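You operate a simulated robot arm through the tools that you are given. There is no shell and no other tool.

Carry out the task below with a simulated robot arm. There is one attempt and no reset: what you move stays moved.

Task
Set up the silver tension arm on the spring rig by the card.
Fine: wind the rail knob back first; the arm set card's spring on both pegs, pointer on the card's newtons.

It is judged by the outcome, as a careful person would: the job done as asked, and still so three seconds after it is handed in. It fails if anything else is knocked over, pushed out of place, dropped, spilled or broken.

Robot
A 7-joint arm with a two-finger parallel gripper, fixed in place. Base frame: the origin is at the foot of the arm, x ahead of it, y to its left, z up; the work surface is at about z = 780. Lengths are in mm, angles in degrees, forces in N, time in s.
Its first joint turns from -149.0 to 149.0 degrees. Payload 3.43 kg.
The tool frame sits at the grasp point between the pads (the TCP): z along the fingers, y along the line on which they close. The tips reach 30 mm beyond it. The gripper opens to 94 mm. The fingers are 28 mm wide and 10 mm thick; the gripper's body (50 by 96 mm) begins 55 mm behind the TCP.
Orientation is that of the tool frame in the base frame, as a unit quaternion [x, y, z, w]. With the fingers straight down and closing along the base's y, the tool's x points along the base's -x, its y along +y and its z along -z.

Tools
- The arm moves only by the tool arm_command. Its argument "series" is a list of rows, each a list of 7 numbers: the shift along the tool's x, y, z in mm, then the turn, a rotation vector about the tool's x, y, z in degrees, then the finger opening in mm, from 0 to 94. In form: [[tx, ty, tz, ax, ay, az, hand], ...]. A call has 1 to 20 rows; each row is the pose to reach, as a shift and turn from the pose commanded when the call began, along the tool's axes at that moment. Rows are played at 5 a second. More than 50 mm and 8.6 degrees between two rows, or a gripper value outside its range, and nothing of the call is played. A pose out of reach is approached as far as the arm can. The call stops where the force on the tool passes 40 N (or 10 N more than at its start, if that is more) or the arm is blocked; 0.2 s more then pass. Each finger travels about 45 mm/s and halts on what it meets, pressing with about 30 N; the grip force reading is that of the motor and also rises with nothing between the fingers. The clock runs only during rows and for 0.2 s after the last one: add rows that repeat a pose to give the fingers time. The reply holds the time, the measured pose of the TCP, the force on the tool along the base axes, the opening and the grip force, in the units named above and with some noise, with the torque about the TCP (base axes, N m) and any sound that the robot's microphone picked up.
- Cameras (640 x 400 px; columns grow to the right, rows downward): "scene" is fixed at [398.8, -650, 1514.6]; the picture's right is [-0.94, 0.34, 0.00], its down [0.29, 0.81, -0.51] and it looks along [-0.17, -0.48, -0.86] (base axes); focal length 275 px, centre (320, 200). "wrist" rides on the gripper at [76, 14, -102] in the tool frame; the picture's right is [-0.18, 0.98, 0.00], its down [-0.75, -0.14, -0.64] and it looks along [-0.63, -0.12, 0.77] (tool axes); focal length 243 px, centre (320, 200). There is no depth. A picture from a camera that has moved, and an enlarged one, comes with that camera's place and axes in the base frame and with its lens.
- capture(camera): a new picture of that camera. No time passes.
- enlarge(camera, box): a new picture of the part [left, top, right, bottom] of that camera's present view, enlarged. No time passes.
- sign_off(): hands the job in; it is judged then, once.

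Places have to be worked out from the pictures, the camera data and where the tool is seen. Open the gripper and draw the arm clear of the work before you hand the job in, unless the task says otherwise.

The tools are called after ">>>" as a command line: name --pt "numbers of a row" for each row, then --argument value for the rest, lists and objects as JSON in quotes. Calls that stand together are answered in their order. arm_command: Moves the arm, as the interface text tells. Its arguments: {"type":"object","properties":{"series":{"type":"array","items":{"type":"array","items":{"type":"number"}}}},"required":["series"]} The other tools are called the same way: capture (camera) takes a picture; enlarge (camera, box) takes an enlarged picture of a part of a camera's view; sign_off () hands the job in.

At the start:

```text
time_s: 0.0
eef_pos: [239.8, -959.3, 1180.4]
tool_rot: [-0.001, 1.0, -0.001, 0.0]
contact_force: [0.3, -0.2, -0.3]
wrist_torque: [0.0, 0.02, -0.03]
finger_gap: 94.1
grip_force: 0.1
```

scene: 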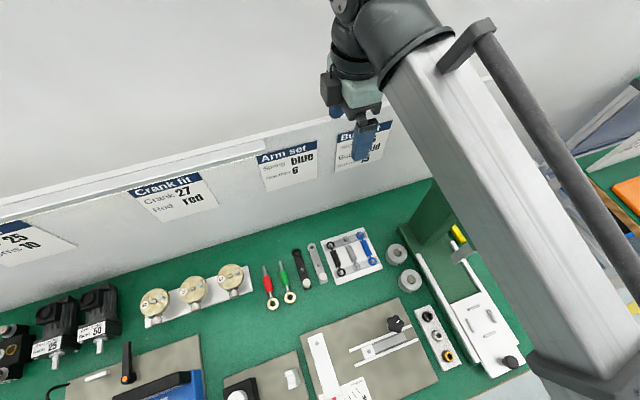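
wrist: 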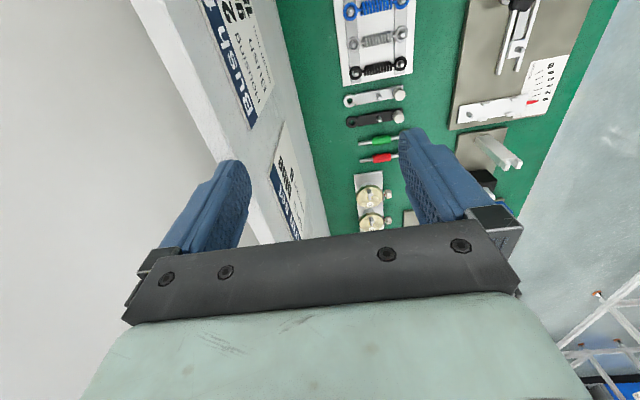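

I'll start by looking closer at the scene: cards, springs, arms and the spring rig with its rail knob.

>>> enlarge --camera "scene" --box '[240, 120, 400, 220]'

>>> enlarge --camera "scene" --box '[280, 280, 472, 400]'

>>> enlarge --camera "scene" --box '[250, 210, 442, 330]'

>>> enlarge --camera "wrist" --box '[320, 0, 640, 200]'

```text
4.00 times, centred on (320, 170) of scene
camera zoom: at [398.8, -650.0, 1514.6], right [-0.94, 0.34, 0.0], down [0.29, 0.81, -0.51], along [-0.17, -0.48, -0.86], focal length 1098 px, centre (320, 320)
```

zoom: 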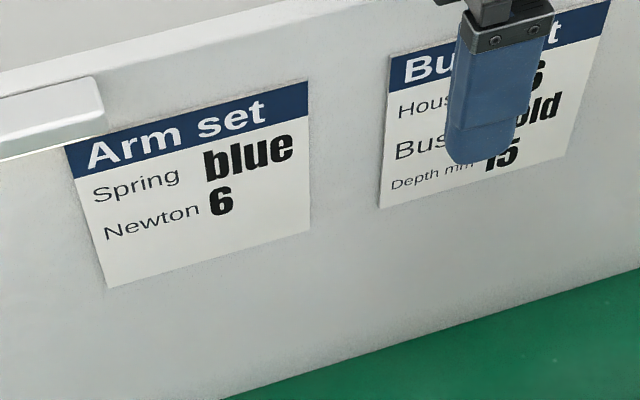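

```text
3.33 times, centred on (376, 340) of scene
camera zoom: at [398.8, -650.0, 1514.6], right [-0.94, 0.34, 0.0], down [0.29, 0.81, -0.51], along [-0.17, -0.48, -0.86], focal length 915 px, centre (133, -267)
```

zoom: 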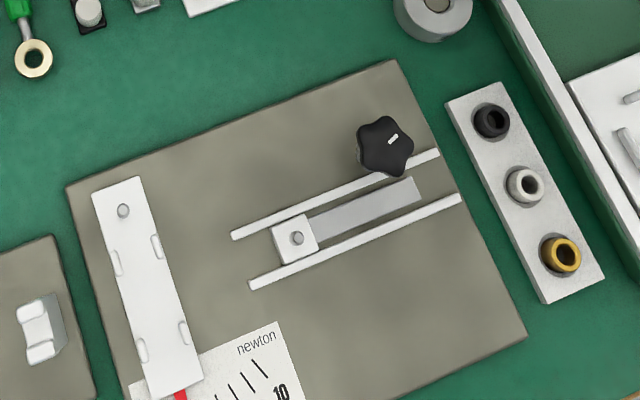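

```text
3.33 times, centred on (346, 270) of scene
camera zoom: at [398.8, -650.0, 1514.6], right [-0.94, 0.34, 0.0], down [0.29, 0.81, -0.51], along [-0.17, -0.48, -0.86], focal length 915 px, centre (233, -33)
```

zoom: 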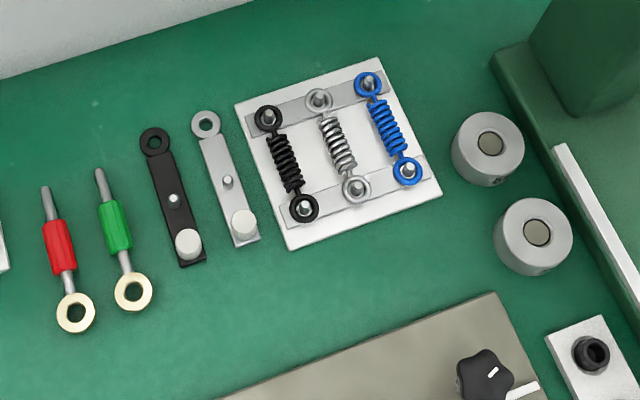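

```text
2.00 times, centred on (480, 100) of wrist
camera zoom: at [162.5, -944.7, 1281.2], right [0.18, 0.98, 0.0], down [0.75, -0.14, 0.64], along [0.63, -0.12, -0.77], focal length 485 px, centre (0, 400)
```

zoom: 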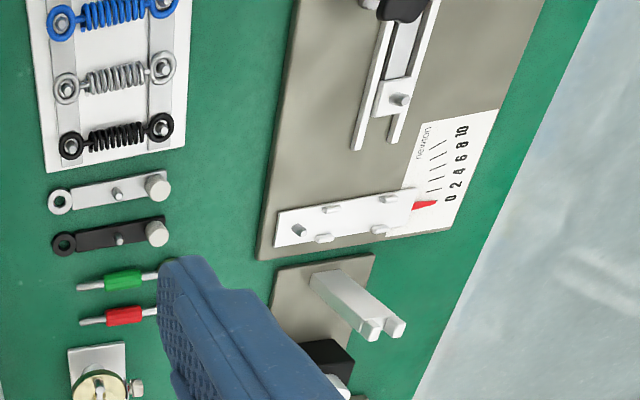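

The card asks for the blue spring and 6 newtons. I read the rig as a carrier with a pivot pin near (393,-689), a slider peg near (287,-632) and a knob near (209,-664); I'll move the wrist camera over the rig, staying high, to see it in detail.

>>> arm_command --pt "12 34 8 0 0 0 94" --pt "24 68 16 0 0 0 94" --pt "36 102 24 0 0 0 94" --pt "48 136 32 0 0 0 94" --pt "60 170 40 0 0 0 94" --pt "72 204 48 0 0 0 94" --pt "84 238 56 0 0 0 94" --pt "96 272 64 0 0 0 94" --pt "108 306 72 0 0 0 94" --pt "115 330 80 0 0 0 94"

```text
time_s: 2.2
eef_pos: [124.0, -628.0, 1099.0]
tool_rot: [0.0, 1.0, -0.002, 0.001]
contact_force: [0.3, -0.3, -0.5]
wrist_torque: [0.04, -0.05, -0.01]
finger_gap: 94.4
grip_force: 0.0
```

Arrived at (124,-628,1099). Taking wrist and scene pictures.

>>> capture --camera "wrist"

>>> capture --camera "scene"

```text
taken
camera wrist: at [47.0, -613.5, 1200.9], right [0.18, 0.98, 0.0], down [0.75, -0.14, 0.64], along [0.63, -0.12, -0.77], focal length 243 px, centre (320, 200)
```

wrist: 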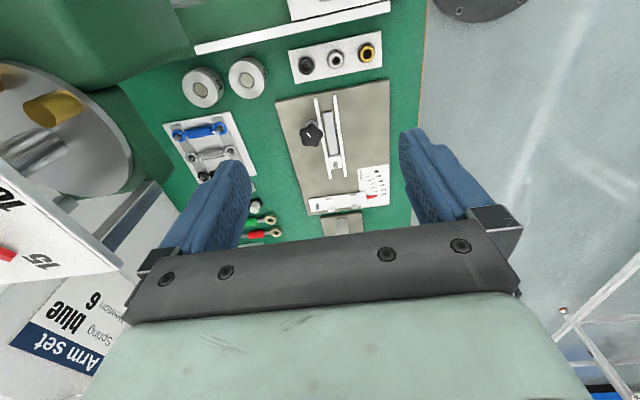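

```text
taken
```

scene: 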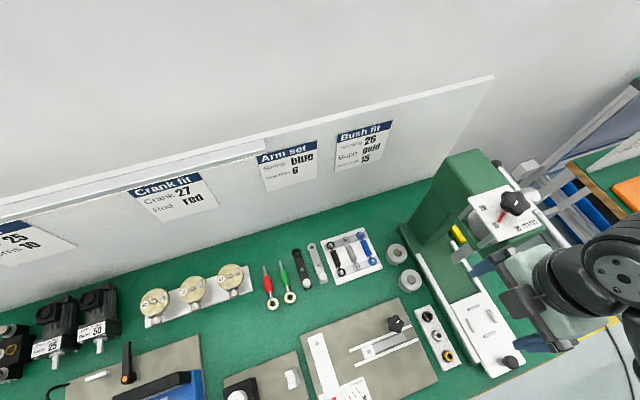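

The press is tall on the -x side, so I'll keep away from it. I'll enlarge the rig in the wrist view.

>>> enlarge --camera "wrist" --box '[250, 80, 410, 220]'

>>> enlarge --camera "scene" --box '[370, 130, 550, 250]'

>>> enlarge --camera "scene" --box '[290, 290, 450, 400]'

```text
2.86 times, centred on (330, 150) of wrist
camera zoom: at [47.0, -613.5, 1200.9], right [0.18, 0.98, 0.0], down [0.75, -0.14, 0.64], along [0.63, -0.12, -0.77], focal length 693 px, centre (291, 343)
```

zoom: 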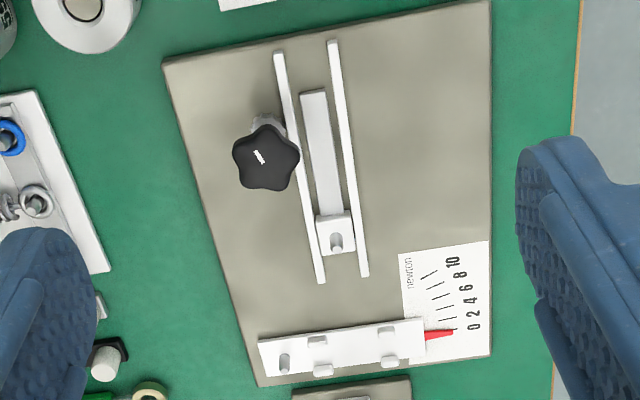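

```text
3.33 times, centred on (460, 190) of scene
camera zoom: at [398.8, -650.0, 1514.6], right [-0.94, 0.34, 0.0], down [0.29, 0.81, -0.51], along [-0.17, -0.48, -0.86], focal length 915 px, centre (-147, 233)
```

zoom: 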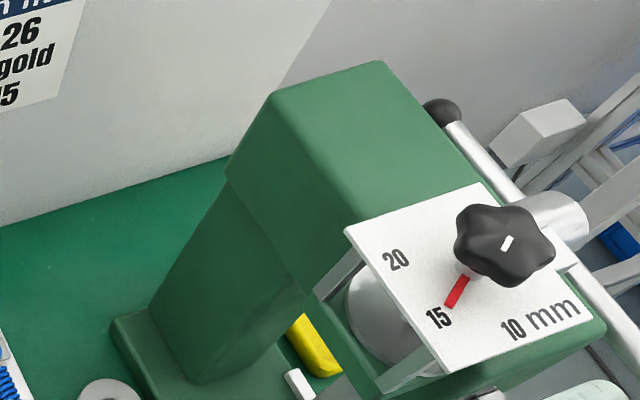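

```text
3.64 times, centred on (370, 345) of scene
camera zoom: at [398.8, -650.0, 1514.6], right [-0.94, 0.34, 0.0], down [0.29, 0.81, -0.51], along [-0.17, -0.48, -0.86], focal length 998 px, centre (138, -327)
```

zoom: 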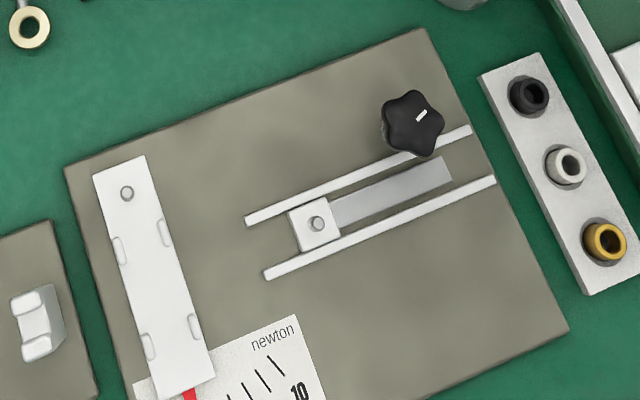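

The knob stands on a vertical post around (212,-661) with its top near z≈832. I'll descend to a closer look with the camera pulled away from the press.

>>> arm_command --pt "-20 -5 30 0 0 0 94" --pt "-40 -10 60 0 0 0 94" --pt "-56 -14 99 0 0 0 94" --pt "-56 -14 99 0 0 0 94"

>>> capture --camera "wrist"

>>> enlarge --camera "wrist" --box '[220, 40, 420, 240]'

```text
time_s: 3.2
eef_pos: [180.6, -642.4, 1001.5]
tool_rot: [-0.001, 1.0, 0.0, 0.0]
contact_force: [0.4, -0.4, 0.3]
wrist_torque: [0.01, 0.01, 0.03]
finger_gap: 93.9
grip_force: 0.0
```

```text
taken
camera wrist: at [103.8, -628.8, 1102.0], right [0.18, 0.98, 0.0], down [0.75, -0.14, 0.64], along [0.63, -0.12, -0.77], focal length 243 px, centre (320, 200)
```

wrist: 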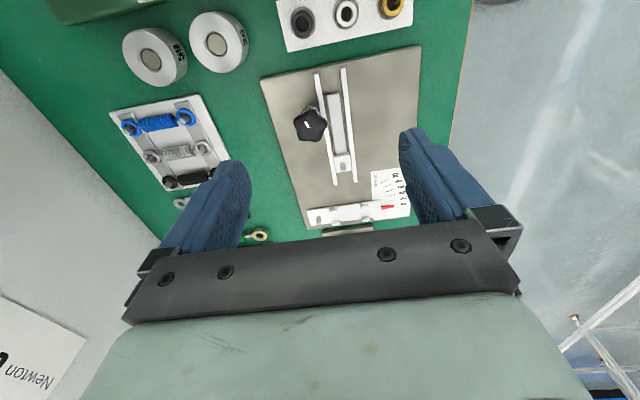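

```text
2.00 times, centred on (320, 140) of wrist
camera zoom: at [103.8, -628.8, 1102.0], right [0.18, 0.98, 0.0], down [0.75, -0.14, 0.64], along [0.63, -0.12, -0.77], focal length 485 px, centre (320, 320)
```

zoom: 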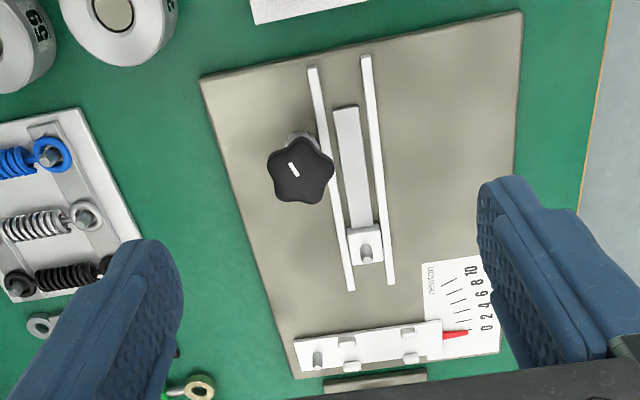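

Knob triangulates to about (212.5,-661.5), top z≈832, roughly 38 mm across. I'll move above it with the fingers open to about 70 and check alignment before lowering.

>>> arm_command --pt "-16 -10 40 0 0 0 80" --pt "-31.9 -18.5 75 0 0 0 70" --pt "-31.9 -18.5 106 0 0 0 70" --pt "-31.9 -18.5 106 0 0 0 70"

>>> capture --camera "wrist"

>>> enlarge --camera "scene" --box '[330, 270, 490, 370]'

```text
time_s: 4.2
eef_pos: [213.0, -660.7, 895.5]
tool_rot: [0.0, 1.0, 0.0, -0.001]
contact_force: [0.1, -0.4, 0.0]
wrist_torque: [0.01, 0.02, -0.04]
finger_gap: 70.3
grip_force: 0.1
```

```text
taken
camera wrist: at [136.3, -647.4, 995.8], right [0.18, 0.98, 0.0], down [0.75, -0.14, 0.64], along [0.63, -0.12, -0.77], focal length 243 px, centre (320, 200)
```

wrist: 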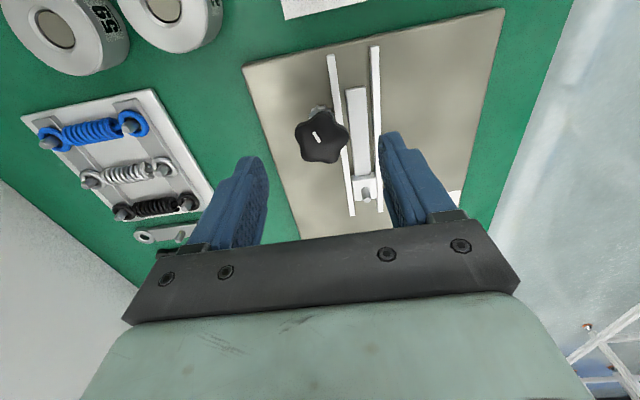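

```text
4.00 times, centred on (410, 320) of scene
camera zoom: at [398.8, -650.0, 1514.6], right [-0.94, 0.34, 0.0], down [0.29, 0.81, -0.51], along [-0.17, -0.48, -0.86], focal length 1098 px, centre (-40, -280)
```

zoom: 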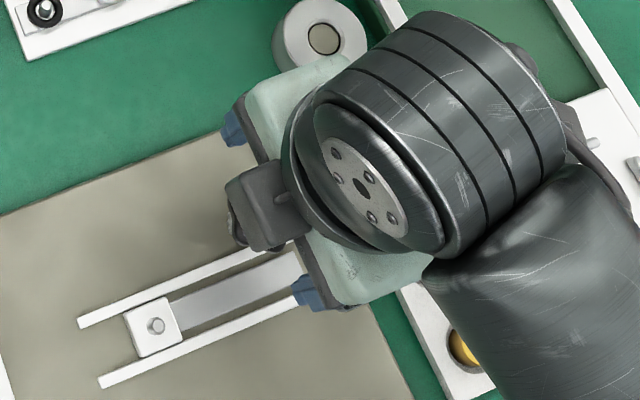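

Knob centre still reads (212.6,-662) in this view. Lowering so the tips reach z≈812 alongside the knob, then closing gently.

>>> arm_command --pt "0 -1 20 0 0 0 70" --pt "0 -1 38 0 0 0 70" --pt "0 -1 53 0 0 0 70" --pt "0 -1 53 0 0 0 70"

>>> capture --camera "wrist"

```text
time_s: 5.2
eef_pos: [211.9, -662.2, 840.7]
tool_rot: [0.0, 1.0, 0.0, 0.0]
contact_force: [-0.8, 0.6, -0.4]
wrist_torque: [0.0, -0.01, 0.03]
finger_gap: 70.2
grip_force: 0.0
```

```text
taken
camera wrist: at [135.5, -648.5, 942.6], right [0.18, 0.98, 0.0], down [0.75, -0.14, 0.64], along [0.63, -0.12, -0.77], focal length 243 px, centre (320, 200)
```

wrist: 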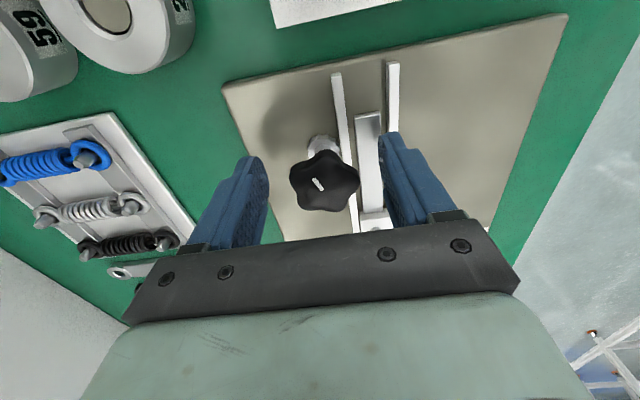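

Fingers straddle the knob cleanly. Closing on it.

>>> arm_command --pt "0 0 0 0 0 0 30" --pt "0 0 0 0 0 0 30" --pt "0 0 0 0 0 0 30" --pt "0 0 0 0 0 0 30"

```text
time_s: 6.2
eef_pos: [213.5, -660.1, 843.1]
tool_rot: [-0.001, 1.0, 0.002, 0.001]
contact_force: [7.2, 17.5, -2.7]
wrist_torque: [0.03, -0.18, 0.14]
finger_gap: 37.1
grip_force: 44.9
```

Gripped at 37 mm, with a 17 N sideways push indicating the knob is a little to +y of my centre. I'll shift slightly to relieve it, then read forces.

>>> arm_command --pt "0 0.7 0 0 0 0 30" --pt "0 1.2 0 0 0 0 30" --pt "0 1.2 0 0 0 0 30"

```text
time_s: 7.0
eef_pos: [213.2, -660.7, 840.2]
tool_rot: [0.001, 1.0, -0.001, 0.0]
contact_force: [12.4, 12.8, -9.8]
wrist_torque: [0.33, -0.12, 0.07]
finger_gap: 36.9
grip_force: 45.0
```

Forces are modest. Now turning clockwise (seen from above) by about 32° and watching the slider.

>>> arm_command --pt "0 1.5 0 0 0 8 30" --pt "0 1.5 0 0 0 16 30" --pt "0 1.5 0 0 0 24 30" --pt "0 1.5 0 0 0 32 30" --pt "0 1.5 0 0 0 32 30"

>>> enlarge --camera "scene" --box '[290, 290, 450, 400]'

>>> capture --camera "wrist"

```text
time_s: 8.2
eef_pos: [213.9, -660.2, 840.8]
tool_rot: [0.276, 0.961, 0.0, 0.0]
contact_force: [19.1, 6.9, -20.8]
wrist_torque: [-0.57, 0.09, -0.04]
finger_gap: 36.9
grip_force: 45.4
```

```text
3.64 times, centred on (370, 345) of scene
camera zoom: at [398.8, -650.0, 1514.6], right [-0.94, 0.34, 0.0], down [0.29, 0.81, -0.51], along [-0.17, -0.48, -0.86], focal length 998 px, centre (138, -327)
```

zoom: 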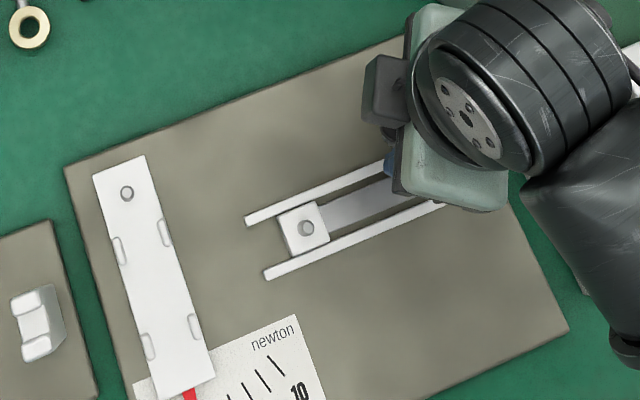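

```text
taken
camera wrist: at [155.8, -607.5, 942.7], right [0.68, 0.73, 0.0], down [0.56, -0.52, 0.64], along [0.47, -0.44, -0.77], focal length 243 px, centre (320, 200)
```

wrist: 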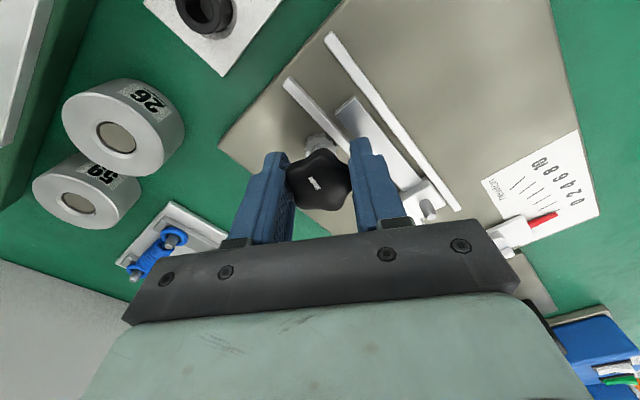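

Clockwise turning moves the slider toward the lever (about 7 mm for 32°), so that is "back". I'll release, recheck forces, and regrip to continue.

>>> arm_command --pt "0 0 0 0 0 0 60" --pt "0 0 0 0 0 0 60" --pt "0 0 0 0 0 0 60"

>>> enlarge --camera "scene" --box '[290, 290, 450, 400]'

>>> enlarge --camera "wrist" --box '[220, 40, 480, 240]'

```text
time_s: 9.0
eef_pos: [212.8, -659.9, 842.2]
tool_rot: [0.276, 0.961, 0.0, 0.0]
contact_force: [0.2, -0.3, -0.2]
wrist_torque: [0.0, 0.02, -0.01]
finger_gap: 60.0
grip_force: 0.0
```

```text
3.64 times, centred on (370, 345) of scene
camera zoom: at [398.8, -650.0, 1514.6], right [-0.94, 0.34, 0.0], down [0.29, 0.81, -0.51], along [-0.17, -0.48, -0.86], focal length 998 px, centre (138, -327)
```

zoom: 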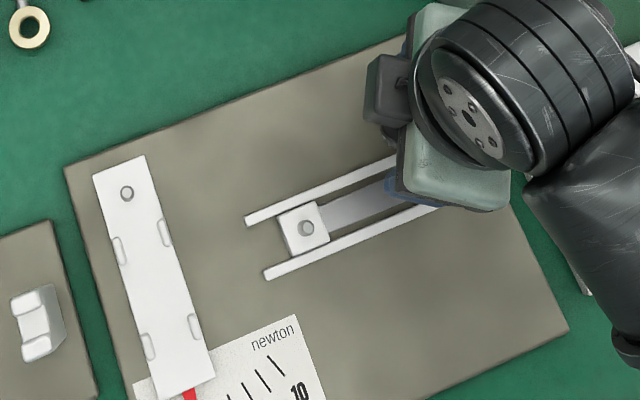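

```text
2.00 times, centred on (350, 140) of wrist
camera zoom: at [154.6, -607.5, 943.3], right [0.68, 0.74, 0.0], down [0.56, -0.52, 0.64], along [0.47, -0.43, -0.77], focal length 485 px, centre (260, 320)
```

zoom: 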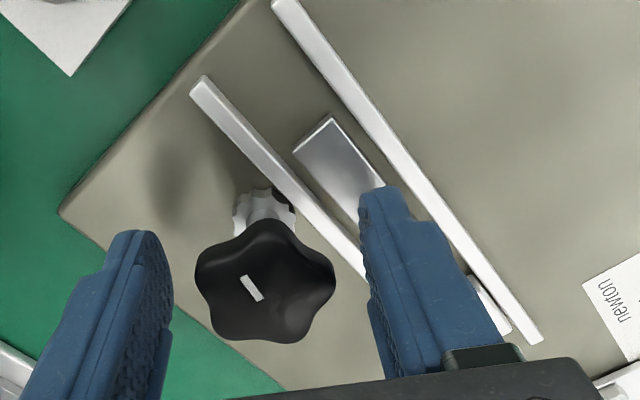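

Slider holds its place after release. I'll rotate the open gripper back 72° (same lobe relation), then grip again.

>>> arm_command --pt "0 0 0 0 0 -8 60" --pt "0 0 0 0 0 -16 60" --pt "0 0 0 0 0 -24 60" --pt "0 0 0 0 0 -32 60" --pt "0 0 0 0 0 -40 60" --pt "0 0 0 0 0 -48 60" --pt "0 0 0 0 0 -56 60" --pt "0 0 0 0 0 -64 60" --pt "0 0 0 0 0 -72 60" --pt "0 0 0 0 0 -72 60"

>>> capture --camera "wrist"

```text
time_s: 11.2
eef_pos: [213.1, -659.1, 841.6]
tool_rot: [-0.343, 0.939, 0.0, 0.001]
contact_force: [-0.1, 0.4, -0.4]
wrist_torque: [0.0, 0.03, 0.0]
finger_gap: 59.9
grip_force: 0.0
```

```text
taken
camera wrist: at [144.4, -698.0, 943.0], right [-0.49, 0.87, 0.0], down [0.67, 0.38, 0.64], along [0.56, 0.32, -0.77], focal length 243 px, centre (320, 200)
```

wrist: 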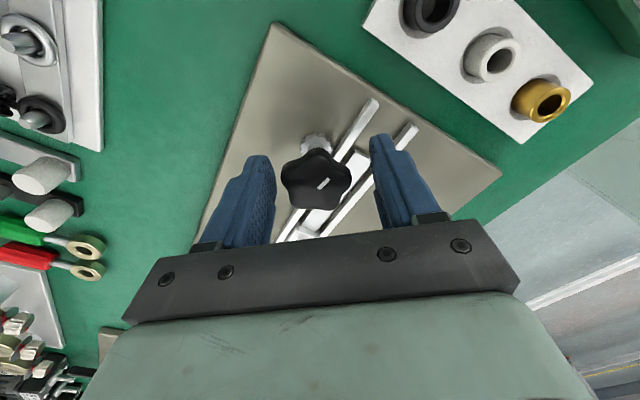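

Knob centre reads (214,-661), aligned with the gripper. Gripping, then turning clockwise about 64° while watching force.

>>> arm_command --pt "0 0 0 0 0 0 30" --pt "0 0 0 0 0 0 30" --pt "0 0 0 0 0 0 30" --pt "0 0 0 0 0 8 30" --pt "0 0 0 0 0 16 30" --pt "0 0 0 0 0 24 30" --pt "0 0 0 0 0 32 30" --pt "0 0 0 0 0 40 30" --pt "0 0 0 0 0 48 30" --pt "0 0 0 0 0 56 30" --pt "0 0 0 0 0 64 30" --pt "0 0 0 0 0 64 30"

>>> enlarge --camera "scene" --box '[290, 290, 450, 400]'

>>> capture --camera "wrist"

```text
time_s: 13.8
eef_pos: [213.2, -659.8, 843.6]
tool_rot: [0.209, 0.978, 0.0, 0.0]
contact_force: [13.9, -14.3, 3.2]
wrist_torque: [-0.05, 0.28, 0.01]
finger_gap: 37.9
grip_force: 45.3
```

```text
3.64 times, centred on (370, 345) of scene
camera zoom: at [398.8, -650.0, 1514.6], right [-0.94, 0.34, 0.0], down [0.29, 0.81, -0.51], along [-0.17, -0.48, -0.86], focal length 998 px, centre (138, -327)
```

zoom: 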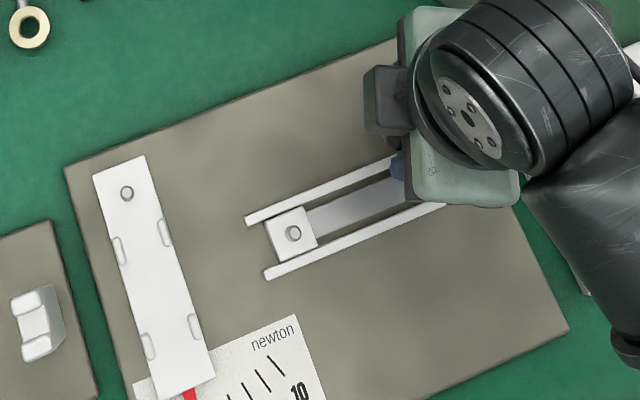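

```text
taken
camera wrist: at [148.3, -615.9, 943.1], right [0.57, 0.82, 0.0], down [0.63, -0.44, 0.64], along [0.53, -0.37, -0.77], focal length 243 px, centre (320, 200)
```

wrist: 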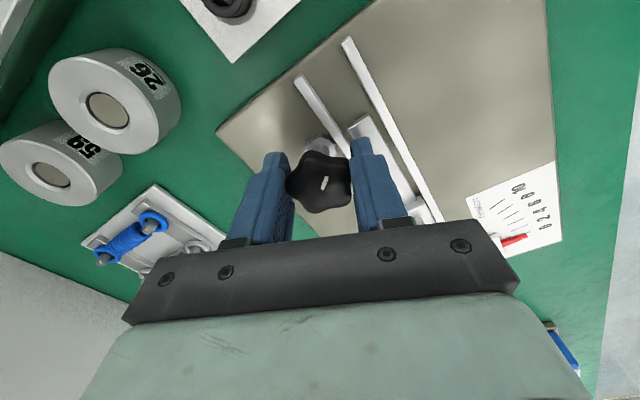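

The slider peg is now near x≈304. I'll check the knob mark closely to see whether the grip slipped or the slider hit its stop.

>>> enlarge --camera "wrist" --box '[260, 120, 440, 232]'

>>> enlarge --camera "scene" --box '[340, 320, 410, 364]'

```text
3.56 times, centred on (350, 176) of wrist
camera zoom: at [148.3, -615.9, 943.1], right [0.57, 0.82, 0.0], down [0.63, -0.44, 0.64], along [0.53, -0.37, -0.77], focal length 863 px, centre (213, 285)
```

zoom: 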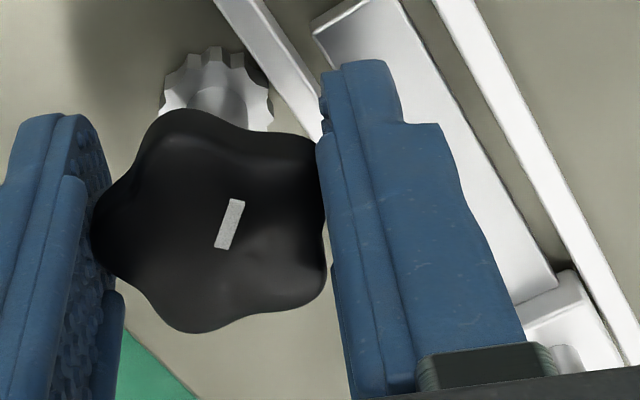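

```text
9.09 times, centred on (375, 342) of scene
camera zoom: at [398.8, -650.0, 1514.6], right [-0.94, 0.34, 0.0], down [0.29, 0.81, -0.51], along [-0.17, -0.48, -0.86], focal length 2496 px, centre (-180, -1091)
```

zoom: 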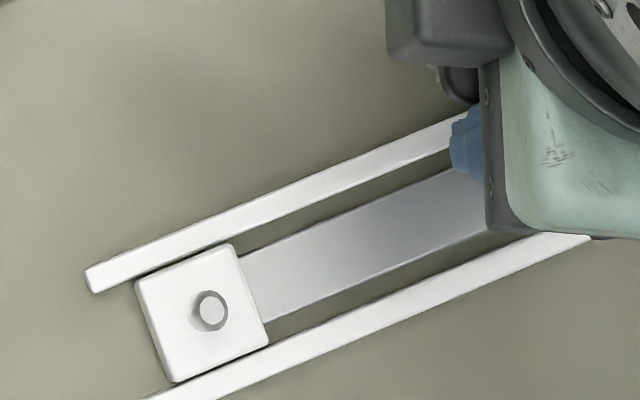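

The knob really turned ~46° this time (some slip at first), about 0.24 mm of slider per degree. I'll keep winding back another ~40°, looking for the stop.

>>> arm_command --pt "0 0 0 0 0 8 30" --pt "0 0 0 0 0 16 30" --pt "0 0 0 0 0 24 30" --pt "0 0 0 0 0 32 30" --pt "0 0 0 0 0 40 30" --pt "0 0 0 0 0 40 30"

>>> enlarge --camera "scene" --box '[290, 290, 450, 400]'

>>> enlarge --camera "wrist" --box '[260, 120, 440, 232]'

```text
time_s: 15.2
eef_pos: [214.0, -658.2, 841.9]
tool_rot: [0.531, 0.847, 0.001, 0.001]
contact_force: [34.1, -4.1, 6.1]
wrist_torque: [-0.67, 0.35, 0.01]
finger_gap: 36.8
grip_force: 44.8
```

```text
3.64 times, centred on (370, 345) of scene
camera zoom: at [398.8, -650.0, 1514.6], right [-0.94, 0.34, 0.0], down [0.29, 0.81, -0.51], along [-0.17, -0.48, -0.86], focal length 998 px, centre (138, -327)
```

zoom: 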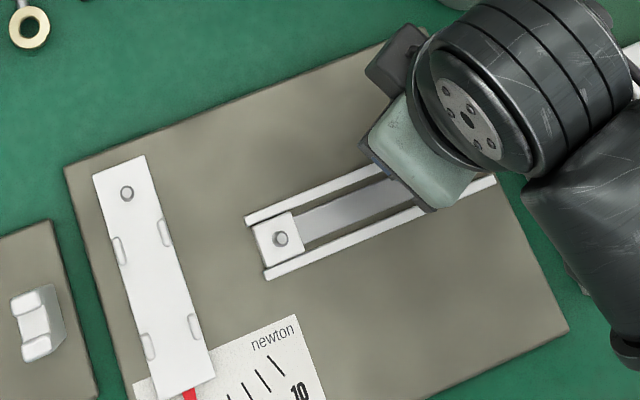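

```text
3.56 times, centred on (350, 176) of wrist
camera zoom: at [192.5, -584.8, 943.0], right [0.96, 0.26, 0.0], down [0.2, -0.74, 0.64], along [0.17, -0.62, -0.77], focal length 863 px, centre (213, 285)
```

zoom: 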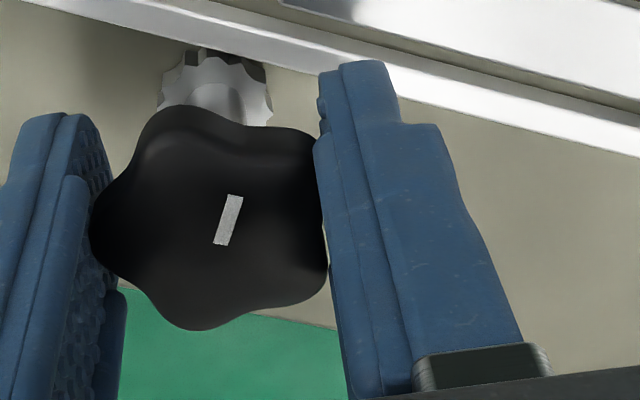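

The slider peg is at x≈312, its block nearly flush with the rail ends – wound back. Releasing the knob, lifting clear, and turning the tool back.

>>> arm_command --pt "0 0 0 0 0 0 65" --pt "0 0 0 0 0 0 65" --pt "0 0 0 0 0 0 65" --pt "0 0 -40 0 0 0 65" --pt "0 0 -80 0 0 0 65" --pt "0 0 -120 0 0 -8 65" --pt "0 0 -120 0 0 -16 65" --pt "0 0 -120 0 0 -24 65" --pt "0 0 -120 0 0 -32 65" --pt "0 0 -120 0 0 -40 65" --pt "0 0 -120 0 0 -48 65" --pt "0 0 -120 0 0 -56 65" --pt "0 0 -120 0 0 -64 65" --pt "0 0 -120 0 0 -64 65"

>>> capture --camera "wrist"

>>> enlarge --camera "scene" --box '[290, 290, 450, 400]'

```text
time_s: 18.2
eef_pos: [211.5, -659.6, 962.5]
tool_rot: [-0.001, 1.0, -0.001, -0.001]
contact_force: [-0.1, -0.1, 0.2]
wrist_torque: [-0.04, 0.0, -0.04]
finger_gap: 65.1
grip_force: 0.0
```

```text
taken
camera wrist: at [135.5, -645.8, 1063.0], right [0.18, 0.98, 0.0], down [0.75, -0.14, 0.64], along [0.63, -0.12, -0.77], focal length 243 px, centre (320, 200)
```

wrist: 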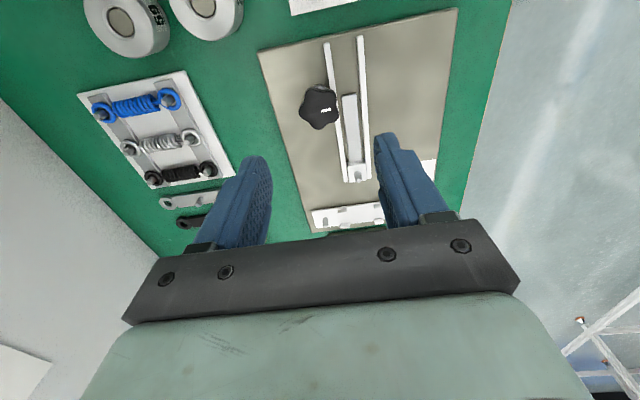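

```text
3.64 times, centred on (370, 345) of scene
camera zoom: at [398.8, -650.0, 1514.6], right [-0.94, 0.34, 0.0], down [0.29, 0.81, -0.51], along [-0.17, -0.48, -0.86], focal length 998 px, centre (138, -327)
```

zoom: 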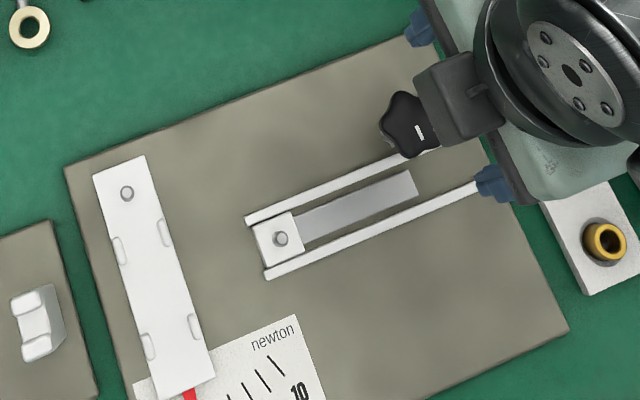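

The slider stayed put. Now I'll move over to view the silver arm and the spring holder from closer.

>>> arm_command --pt "-10 -40 0 0 0 0 80" --pt "-22 -80 0 0 0 0 80" --pt "-34 -125 15 0 0 0 80" --pt "-45 -170 40 0 0 0 80" --pt "-54 -214 64 0 0 0 80" --pt "-54 -214 64 0 0 0 80"

>>> capture --camera "wrist"

>>> enlarge --camera "wrist" --box '[180, 60, 440, 240]'

```text
refused: row 4 steps farther than a row can; nothing moved
```

```text
taken
camera wrist: at [135.5, -645.8, 1063.0], right [0.18, 0.98, 0.0], down [0.75, -0.14, 0.64], along [0.63, -0.12, -0.77], focal length 243 px, centre (320, 200)
```

wrist: 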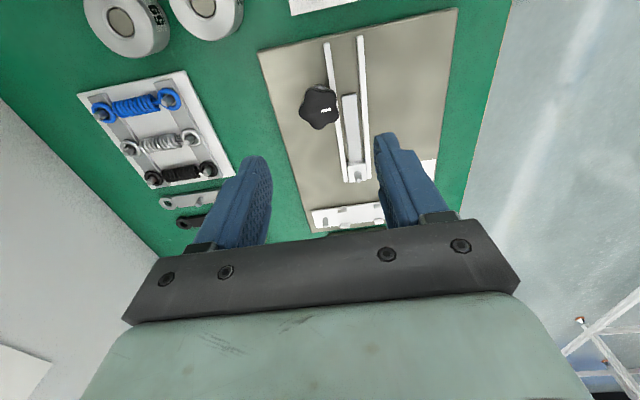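

```text
2.22 times, centred on (310, 150) of wrist
camera zoom: at [135.5, -645.8, 1063.0], right [0.18, 0.98, 0.0], down [0.75, -0.14, 0.64], along [0.63, -0.12, -0.77], focal length 539 px, centre (342, 311)
```

zoom: 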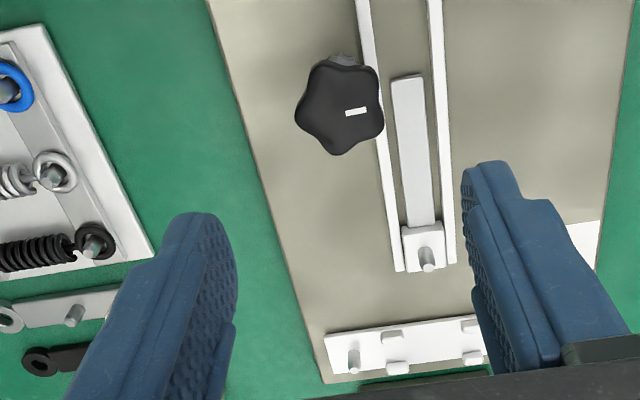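

A step was slightly over the limit and nothing moved. Repeating with smaller steps.

>>> arm_command --pt "-9 -36 0 0 0 0 80" --pt "-18 -72 5 0 0 0 80" --pt "-27 -108 15 0 0 0 80" --pt "-36 -144 30 0 0 0 80" --pt "-45 -180 45 0 0 0 80" --pt "-54 -214 64 0 0 0 80" --pt "-54 -214 64 0 0 0 80"

>>> capture --camera "wrist"

>>> enlarge --camera "wrist" --box '[180, 60, 440, 240]'

```text
time_s: 19.8
eef_pos: [267.6, -873.1, 898.5]
tool_rot: [0.0, 1.0, 0.0, 0.0]
contact_force: [-0.3, 0.3, -0.1]
wrist_torque: [-0.02, -0.01, 0.01]
finger_gap: 79.7
grip_force: 0.1
```

```text
taken
camera wrist: at [190.4, -860.1, 998.9], right [0.18, 0.98, 0.0], down [0.75, -0.14, 0.64], along [0.63, -0.12, -0.77], focal length 243 px, centre (320, 200)
```

wrist: 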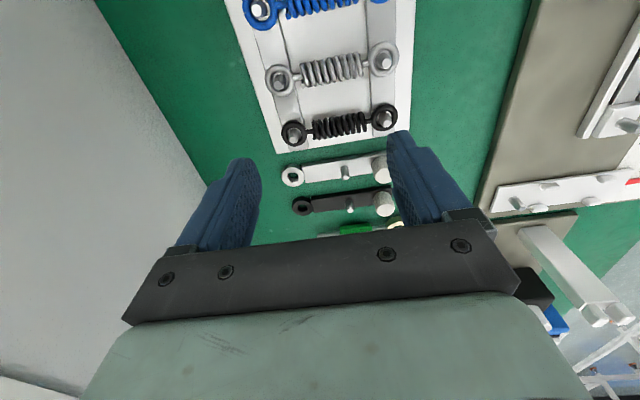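

```text
2.22 times, centred on (310, 150) of wrist
camera zoom: at [190.4, -860.1, 998.9], right [0.18, 0.98, 0.0], down [0.75, -0.14, 0.64], along [0.63, -0.12, -0.77], focal length 539 px, centre (342, 311)
```

zoom: 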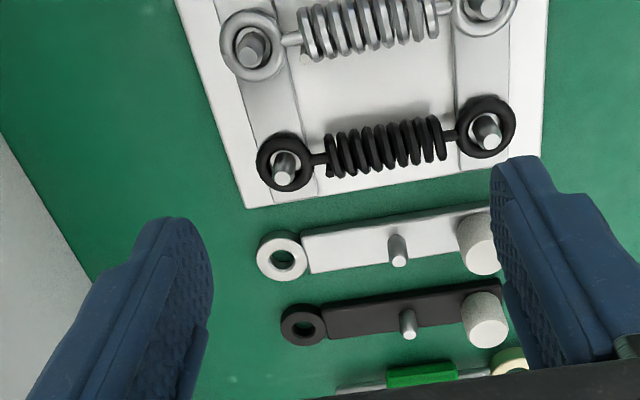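

I see the silver arm well: ring near (326,-915), peg near (326,-860), knob near (329,-825.5), top z≈812. Zooming for finer measurement.

>>> enlarge --camera "wrist" --box '[270, 135, 420, 225]'

>>> enlarge --camera "scene" --box '[290, 230, 340, 290]'

>>> enlarge --camera "scene" --box '[300, 320, 370, 400]'

```text
4.27 times, centred on (345, 180) of wrist
camera zoom: at [190.4, -860.1, 998.9], right [0.18, 0.98, 0.0], down [0.75, -0.14, 0.64], along [0.63, -0.12, -0.77], focal length 1035 px, centre (213, 285)
```

zoom: 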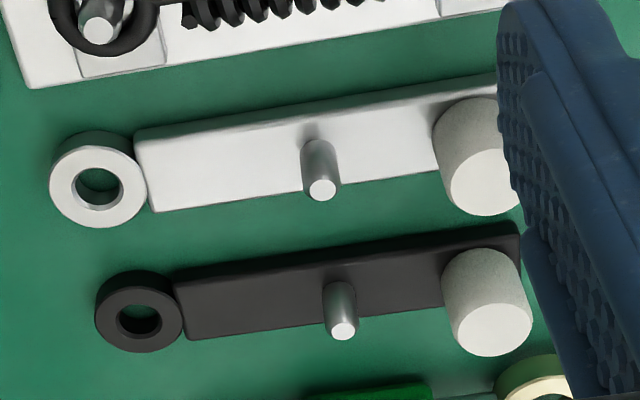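

```text
6.67 times, centred on (315, 260) of scene
camera zoom: at [398.8, -650.0, 1514.6], right [-0.94, 0.34, 0.0], down [0.29, 0.81, -0.51], along [-0.17, -0.48, -0.86], focal length 1830 px, centre (353, -200)
```

zoom: 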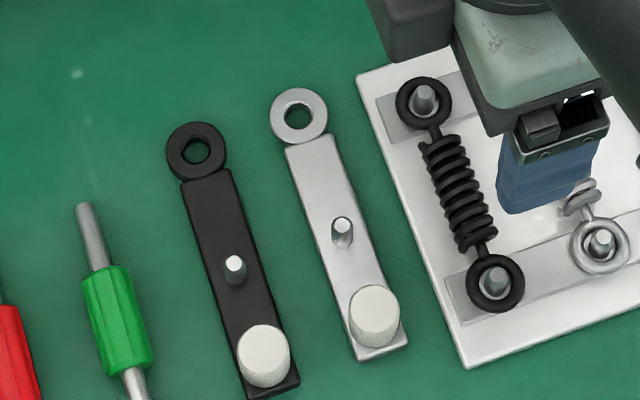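

```text
5.00 times, centred on (335, 360) of scene
camera zoom: at [398.8, -650.0, 1514.6], right [-0.94, 0.34, 0.0], down [0.29, 0.81, -0.51], along [-0.17, -0.48, -0.86], focal length 1373 px, centre (245, -600)
```

zoom: 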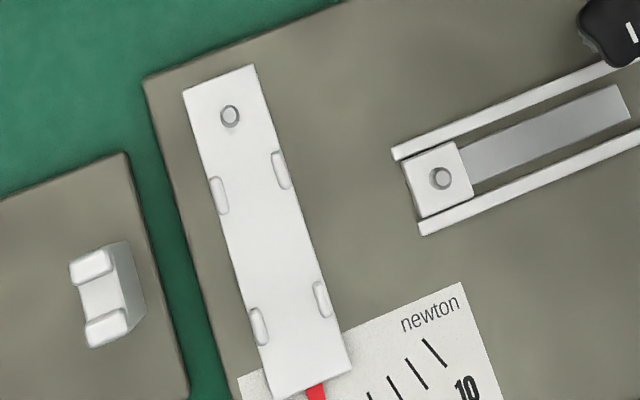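

Arm geometry: ring (326,-915), peg (326.4,-861), handle knob (327.5,-824.5), top z≈811. Before picking it up I'll get a close, precise view of the carrier on the rig.

>>> arm_command --pt "-8 40 0 0 0 0 94" --pt "-17 80 0 0 0 0 94" --pt "-26 120 0 0 0 0 94" --pt "-34 160 0 0 0 0 94" --pt "-43 200 4 0 0 0 94" --pt "-52 243 8 0 0 0 94" --pt "-52 243 8 0 0 0 94"

>>> capture --camera "wrist"

>>> enlarge --camera "wrist" --box '[230, 100, 420, 230]'

```text
time_s: 21.4
eef_pos: [317.7, -629.2, 891.5]
tool_rot: [0.0, 1.0, 0.0, -0.001]
contact_force: [-0.7, 0.0, 0.5]
wrist_torque: [0.0, 0.0, -0.03]
finger_gap: 94.3
grip_force: 0.1
```

```text
taken
camera wrist: at [241.7, -616.4, 992.6], right [0.18, 0.98, 0.0], down [0.75, -0.14, 0.64], along [0.63, -0.12, -0.77], focal length 243 px, centre (320, 200)
```

wrist: 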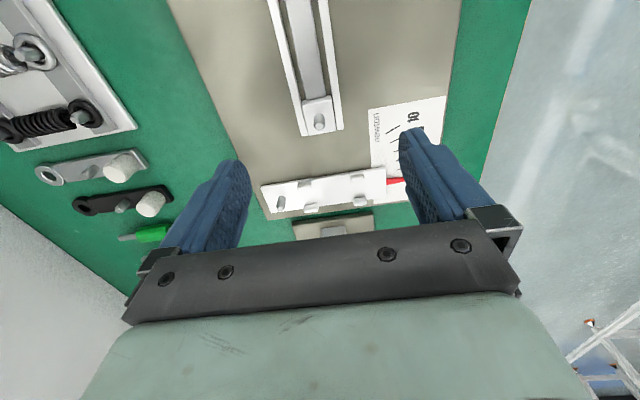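

```text
3.08 times, centred on (325, 165) of wrist
camera zoom: at [241.7, -616.4, 992.6], right [0.18, 0.98, 0.0], down [0.75, -0.14, 0.64], along [0.63, -0.12, -0.77], focal length 746 px, centre (305, 308)
```

zoom: 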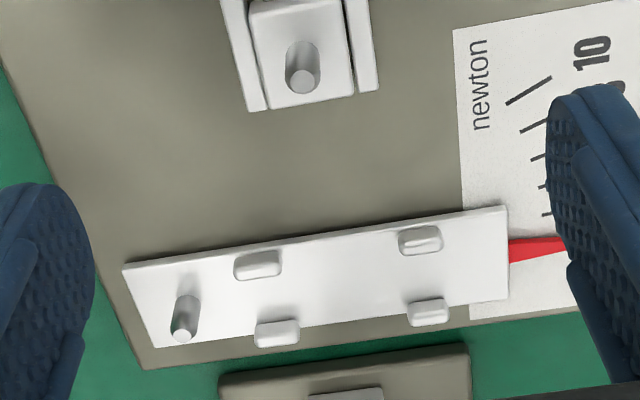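

Carrier centre line is x≈391.5, pivot pin top z≈813 and carrier face z≈797, axis parallel to y. Now I'll hover over the silver arm's handle knob to check alignment before gripping.

>>> arm_command --pt "-2 -40 0 0 0 0 60" --pt "-4 -80 0 0 0 0 45" --pt "-6 -120 5 0 0 0 40" --pt "-8 -160 12 0 0 0 40" --pt "-9.3 -194.2 19.1 0 0 0 40" --pt "-9.3 -194.2 19.1 0 0 0 40"

>>> capture --camera "wrist"

>>> enlarge --camera "wrist" --box '[230, 80, 410, 200]'

```text
time_s: 22.8
eef_pos: [327.9, -824.6, 871.1]
tool_rot: [-0.001, 1.0, 0.001, 0.0]
contact_force: [-0.1, -0.8, 0.7]
wrist_torque: [0.02, 0.01, 0.03]
finger_gap: 39.9
grip_force: 0.1
```

```text
taken
camera wrist: at [250.9, -810.8, 972.2], right [0.18, 0.98, 0.0], down [0.75, -0.14, 0.64], along [0.63, -0.12, -0.77], focal length 243 px, centre (320, 200)
```

wrist: 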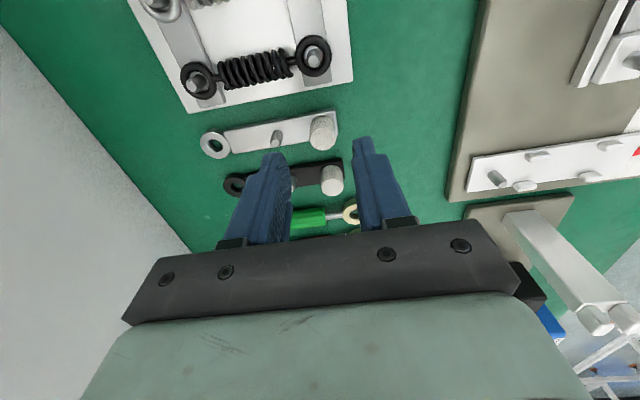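

```text
3.33 times, centred on (320, 140) of wrist
camera zoom: at [250.9, -810.8, 972.2], right [0.18, 0.98, 0.0], down [0.75, -0.14, 0.64], along [0.63, -0.12, -0.77], focal length 809 px, centre (320, 400)
```

zoom: 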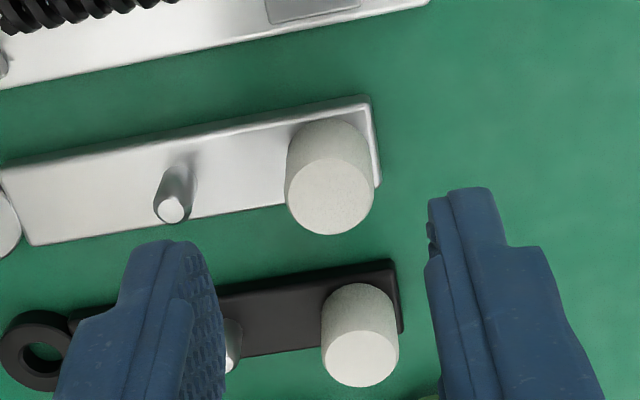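

The handle knob sits nearly centred between the fingers (slightly to +y, ~1.5 mm), and clear of the black arm. Lowering so the tips reach z≈798 around the handle.

>>> arm_command --pt "0 1.5 20 0 0 0 40" --pt "0 1.5 35 0 0 0 40" --pt "0 1.5 42 0 0 0 40" --pt "0 1.5 42 0 0 0 40"

>>> enlarge --camera "wrist" --box '[230, 100, 410, 220]'

>>> enlarge --camera "scene" --box '[260, 220, 360, 300]'

```text
time_s: 23.8
eef_pos: [327.5, -823.2, 829.0]
tool_rot: [0.001, 1.0, 0.0, 0.001]
contact_force: [0.8, 1.0, -0.5]
wrist_torque: [-0.02, 0.01, 0.02]
finger_gap: 40.0
grip_force: 0.1
```

```text
3.33 times, centred on (320, 160) of wrist
camera zoom: at [250.8, -809.4, 929.7], right [0.18, 0.98, 0.0], down [0.75, -0.14, 0.64], along [0.63, -0.12, -0.77], focal length 809 px, centre (320, 333)
```

zoom: 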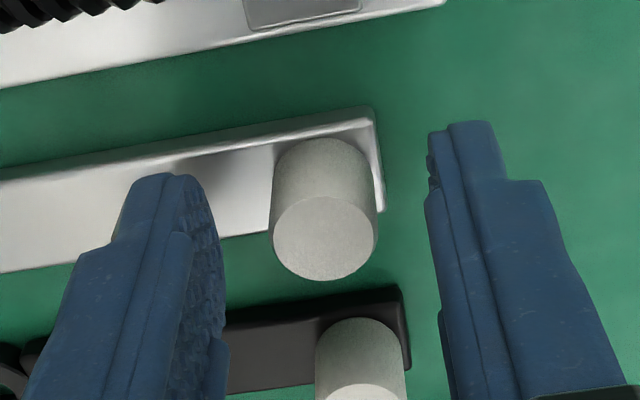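

```text
5.00 times, centred on (310, 260) of scene
camera zoom: at [398.8, -650.0, 1514.6], right [-0.94, 0.34, 0.0], down [0.29, 0.81, -0.51], along [-0.17, -0.48, -0.86], focal length 1373 px, centre (370, -100)
```

zoom: 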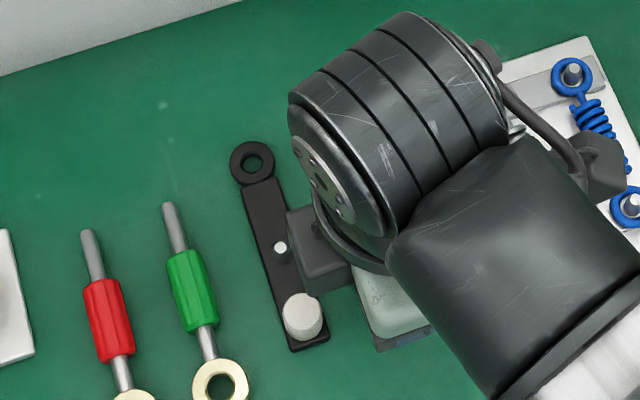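

The handle is centred between the fingers. Closing on it.

>>> arm_command --pt "0 0 0 0 0 0 6" --pt "0 0 0 0 0 0 6" --pt "0 0 0 0 0 0 6" --pt "0 0 0 0 0 0 6"

>>> enlarge --camera "wrist" --box '[170, 80, 410, 240]'

```text
time_s: 24.8
eef_pos: [326.7, -823.2, 828.5]
tool_rot: [0.001, 1.0, 0.0, 0.0]
contact_force: [-0.7, 0.4, 0.3]
wrist_torque: [0.07, 0.03, 0.0]
finger_gap: 18.5
grip_force: 30.6
```

```text
2.50 times, centred on (290, 160) of wrist
camera zoom: at [250.8, -809.3, 929.8], right [0.18, 0.98, 0.0], down [0.75, -0.14, 0.64], along [0.63, -0.12, -0.77], focal length 606 px, centre (395, 300)
```

zoom: 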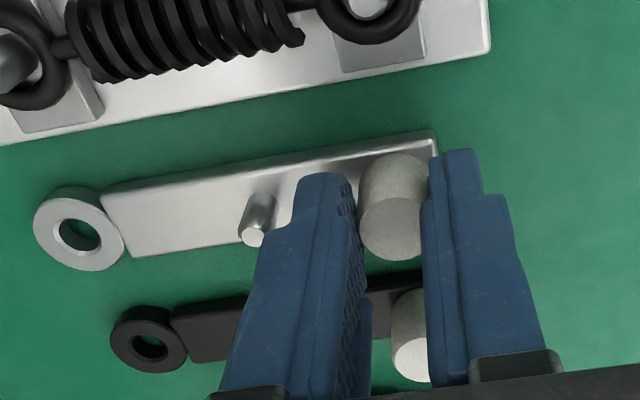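

Handle held at 18.5 mm. Lifting slowly and checking that the arm stays level.

>>> arm_command --pt "0 0 -5 0 0 0 6" --pt "0 0 -12 0 0 0 6" --pt "0 0 -25 0 0 0 6" --pt "0 0 -40 0 0 0 6" --pt "0 0 -60 0 0 0 6" --pt "0 0 -60 0 0 0 6"

>>> enlarge --camera "wrist" --box '[170, 80, 410, 240]'

>>> capture --camera "scene"

```text
time_s: 26.2
eef_pos: [328.2, -824.0, 888.7]
tool_rot: [0.001, 1.0, 0.001, -0.001]
contact_force: [-0.2, 0.0, -0.6]
wrist_torque: [0.02, 0.0, -0.01]
finger_gap: 6.0
grip_force: 0.1
```

```text
2.50 times, centred on (290, 160) of wrist
camera zoom: at [251.0, -809.0, 989.8], right [0.18, 0.98, 0.0], down [0.75, -0.14, 0.64], along [0.63, -0.12, -0.77], focal length 606 px, centre (395, 300)
```

zoom: 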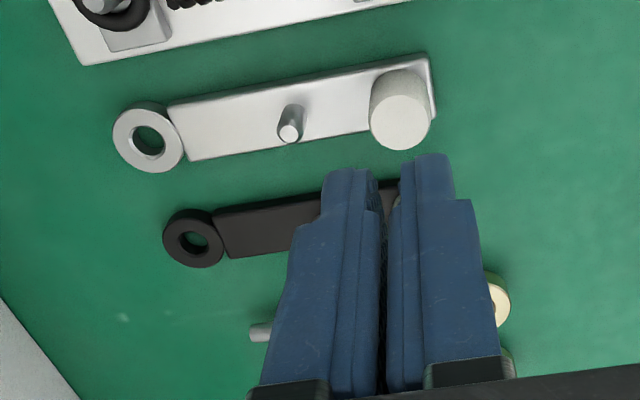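

```text
taken
```

scene: 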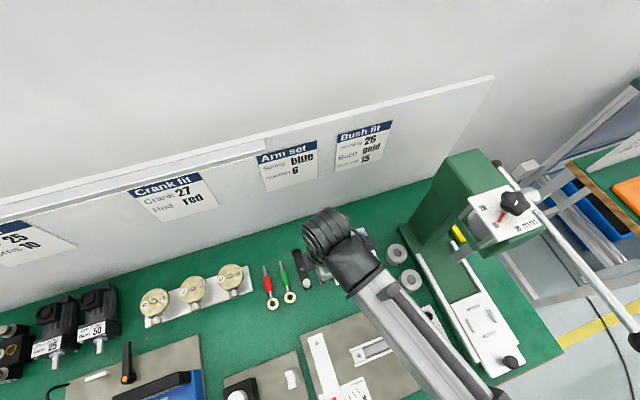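

The grip slipped off – I was holding only the top few millimetres (the knob top is likely nearer z≈805). The arm is still lying in place; I'll go back down about 8–9 mm deeper and check before closing.

>>> arm_command --pt "0 1.5 0 0 0 0 40" --pt "0 1.5 0 0 0 0 40" --pt "0 1.5 25 0 0 0 40" --pt "0 1.5 50 0 0 0 40" --pt "0 1.5 62 0 0 0 40" --pt "0 1.5 67 0 0 0 40" --pt "0 1.5 67 0 0 0 40"

>>> enlarge --camera "wrist" --box '[230, 100, 410, 220]'

```text
time_s: 27.8
eef_pos: [327.9, -821.1, 821.3]
tool_rot: [0.0, 1.0, -0.001, 0.0]
contact_force: [0.2, 0.1, -0.4]
wrist_torque: [0.01, 0.01, -0.02]
finger_gap: 40.0
grip_force: 0.0
```

```text
3.33 times, centred on (320, 160) of wrist
camera zoom: at [250.4, -807.6, 922.9], right [0.18, 0.98, 0.0], down [0.75, -0.14, 0.64], along [0.63, -0.12, -0.77], focal length 809 px, centre (320, 333)
```

zoom: 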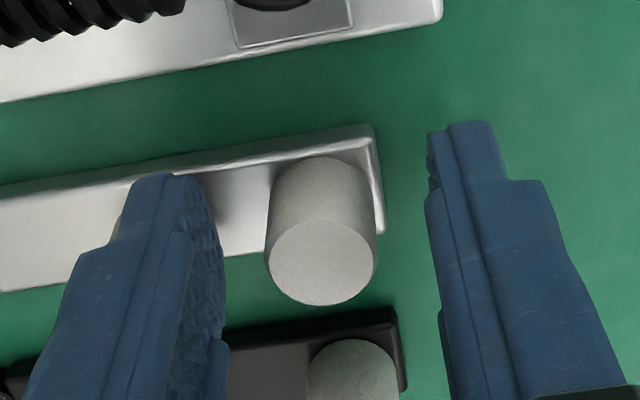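

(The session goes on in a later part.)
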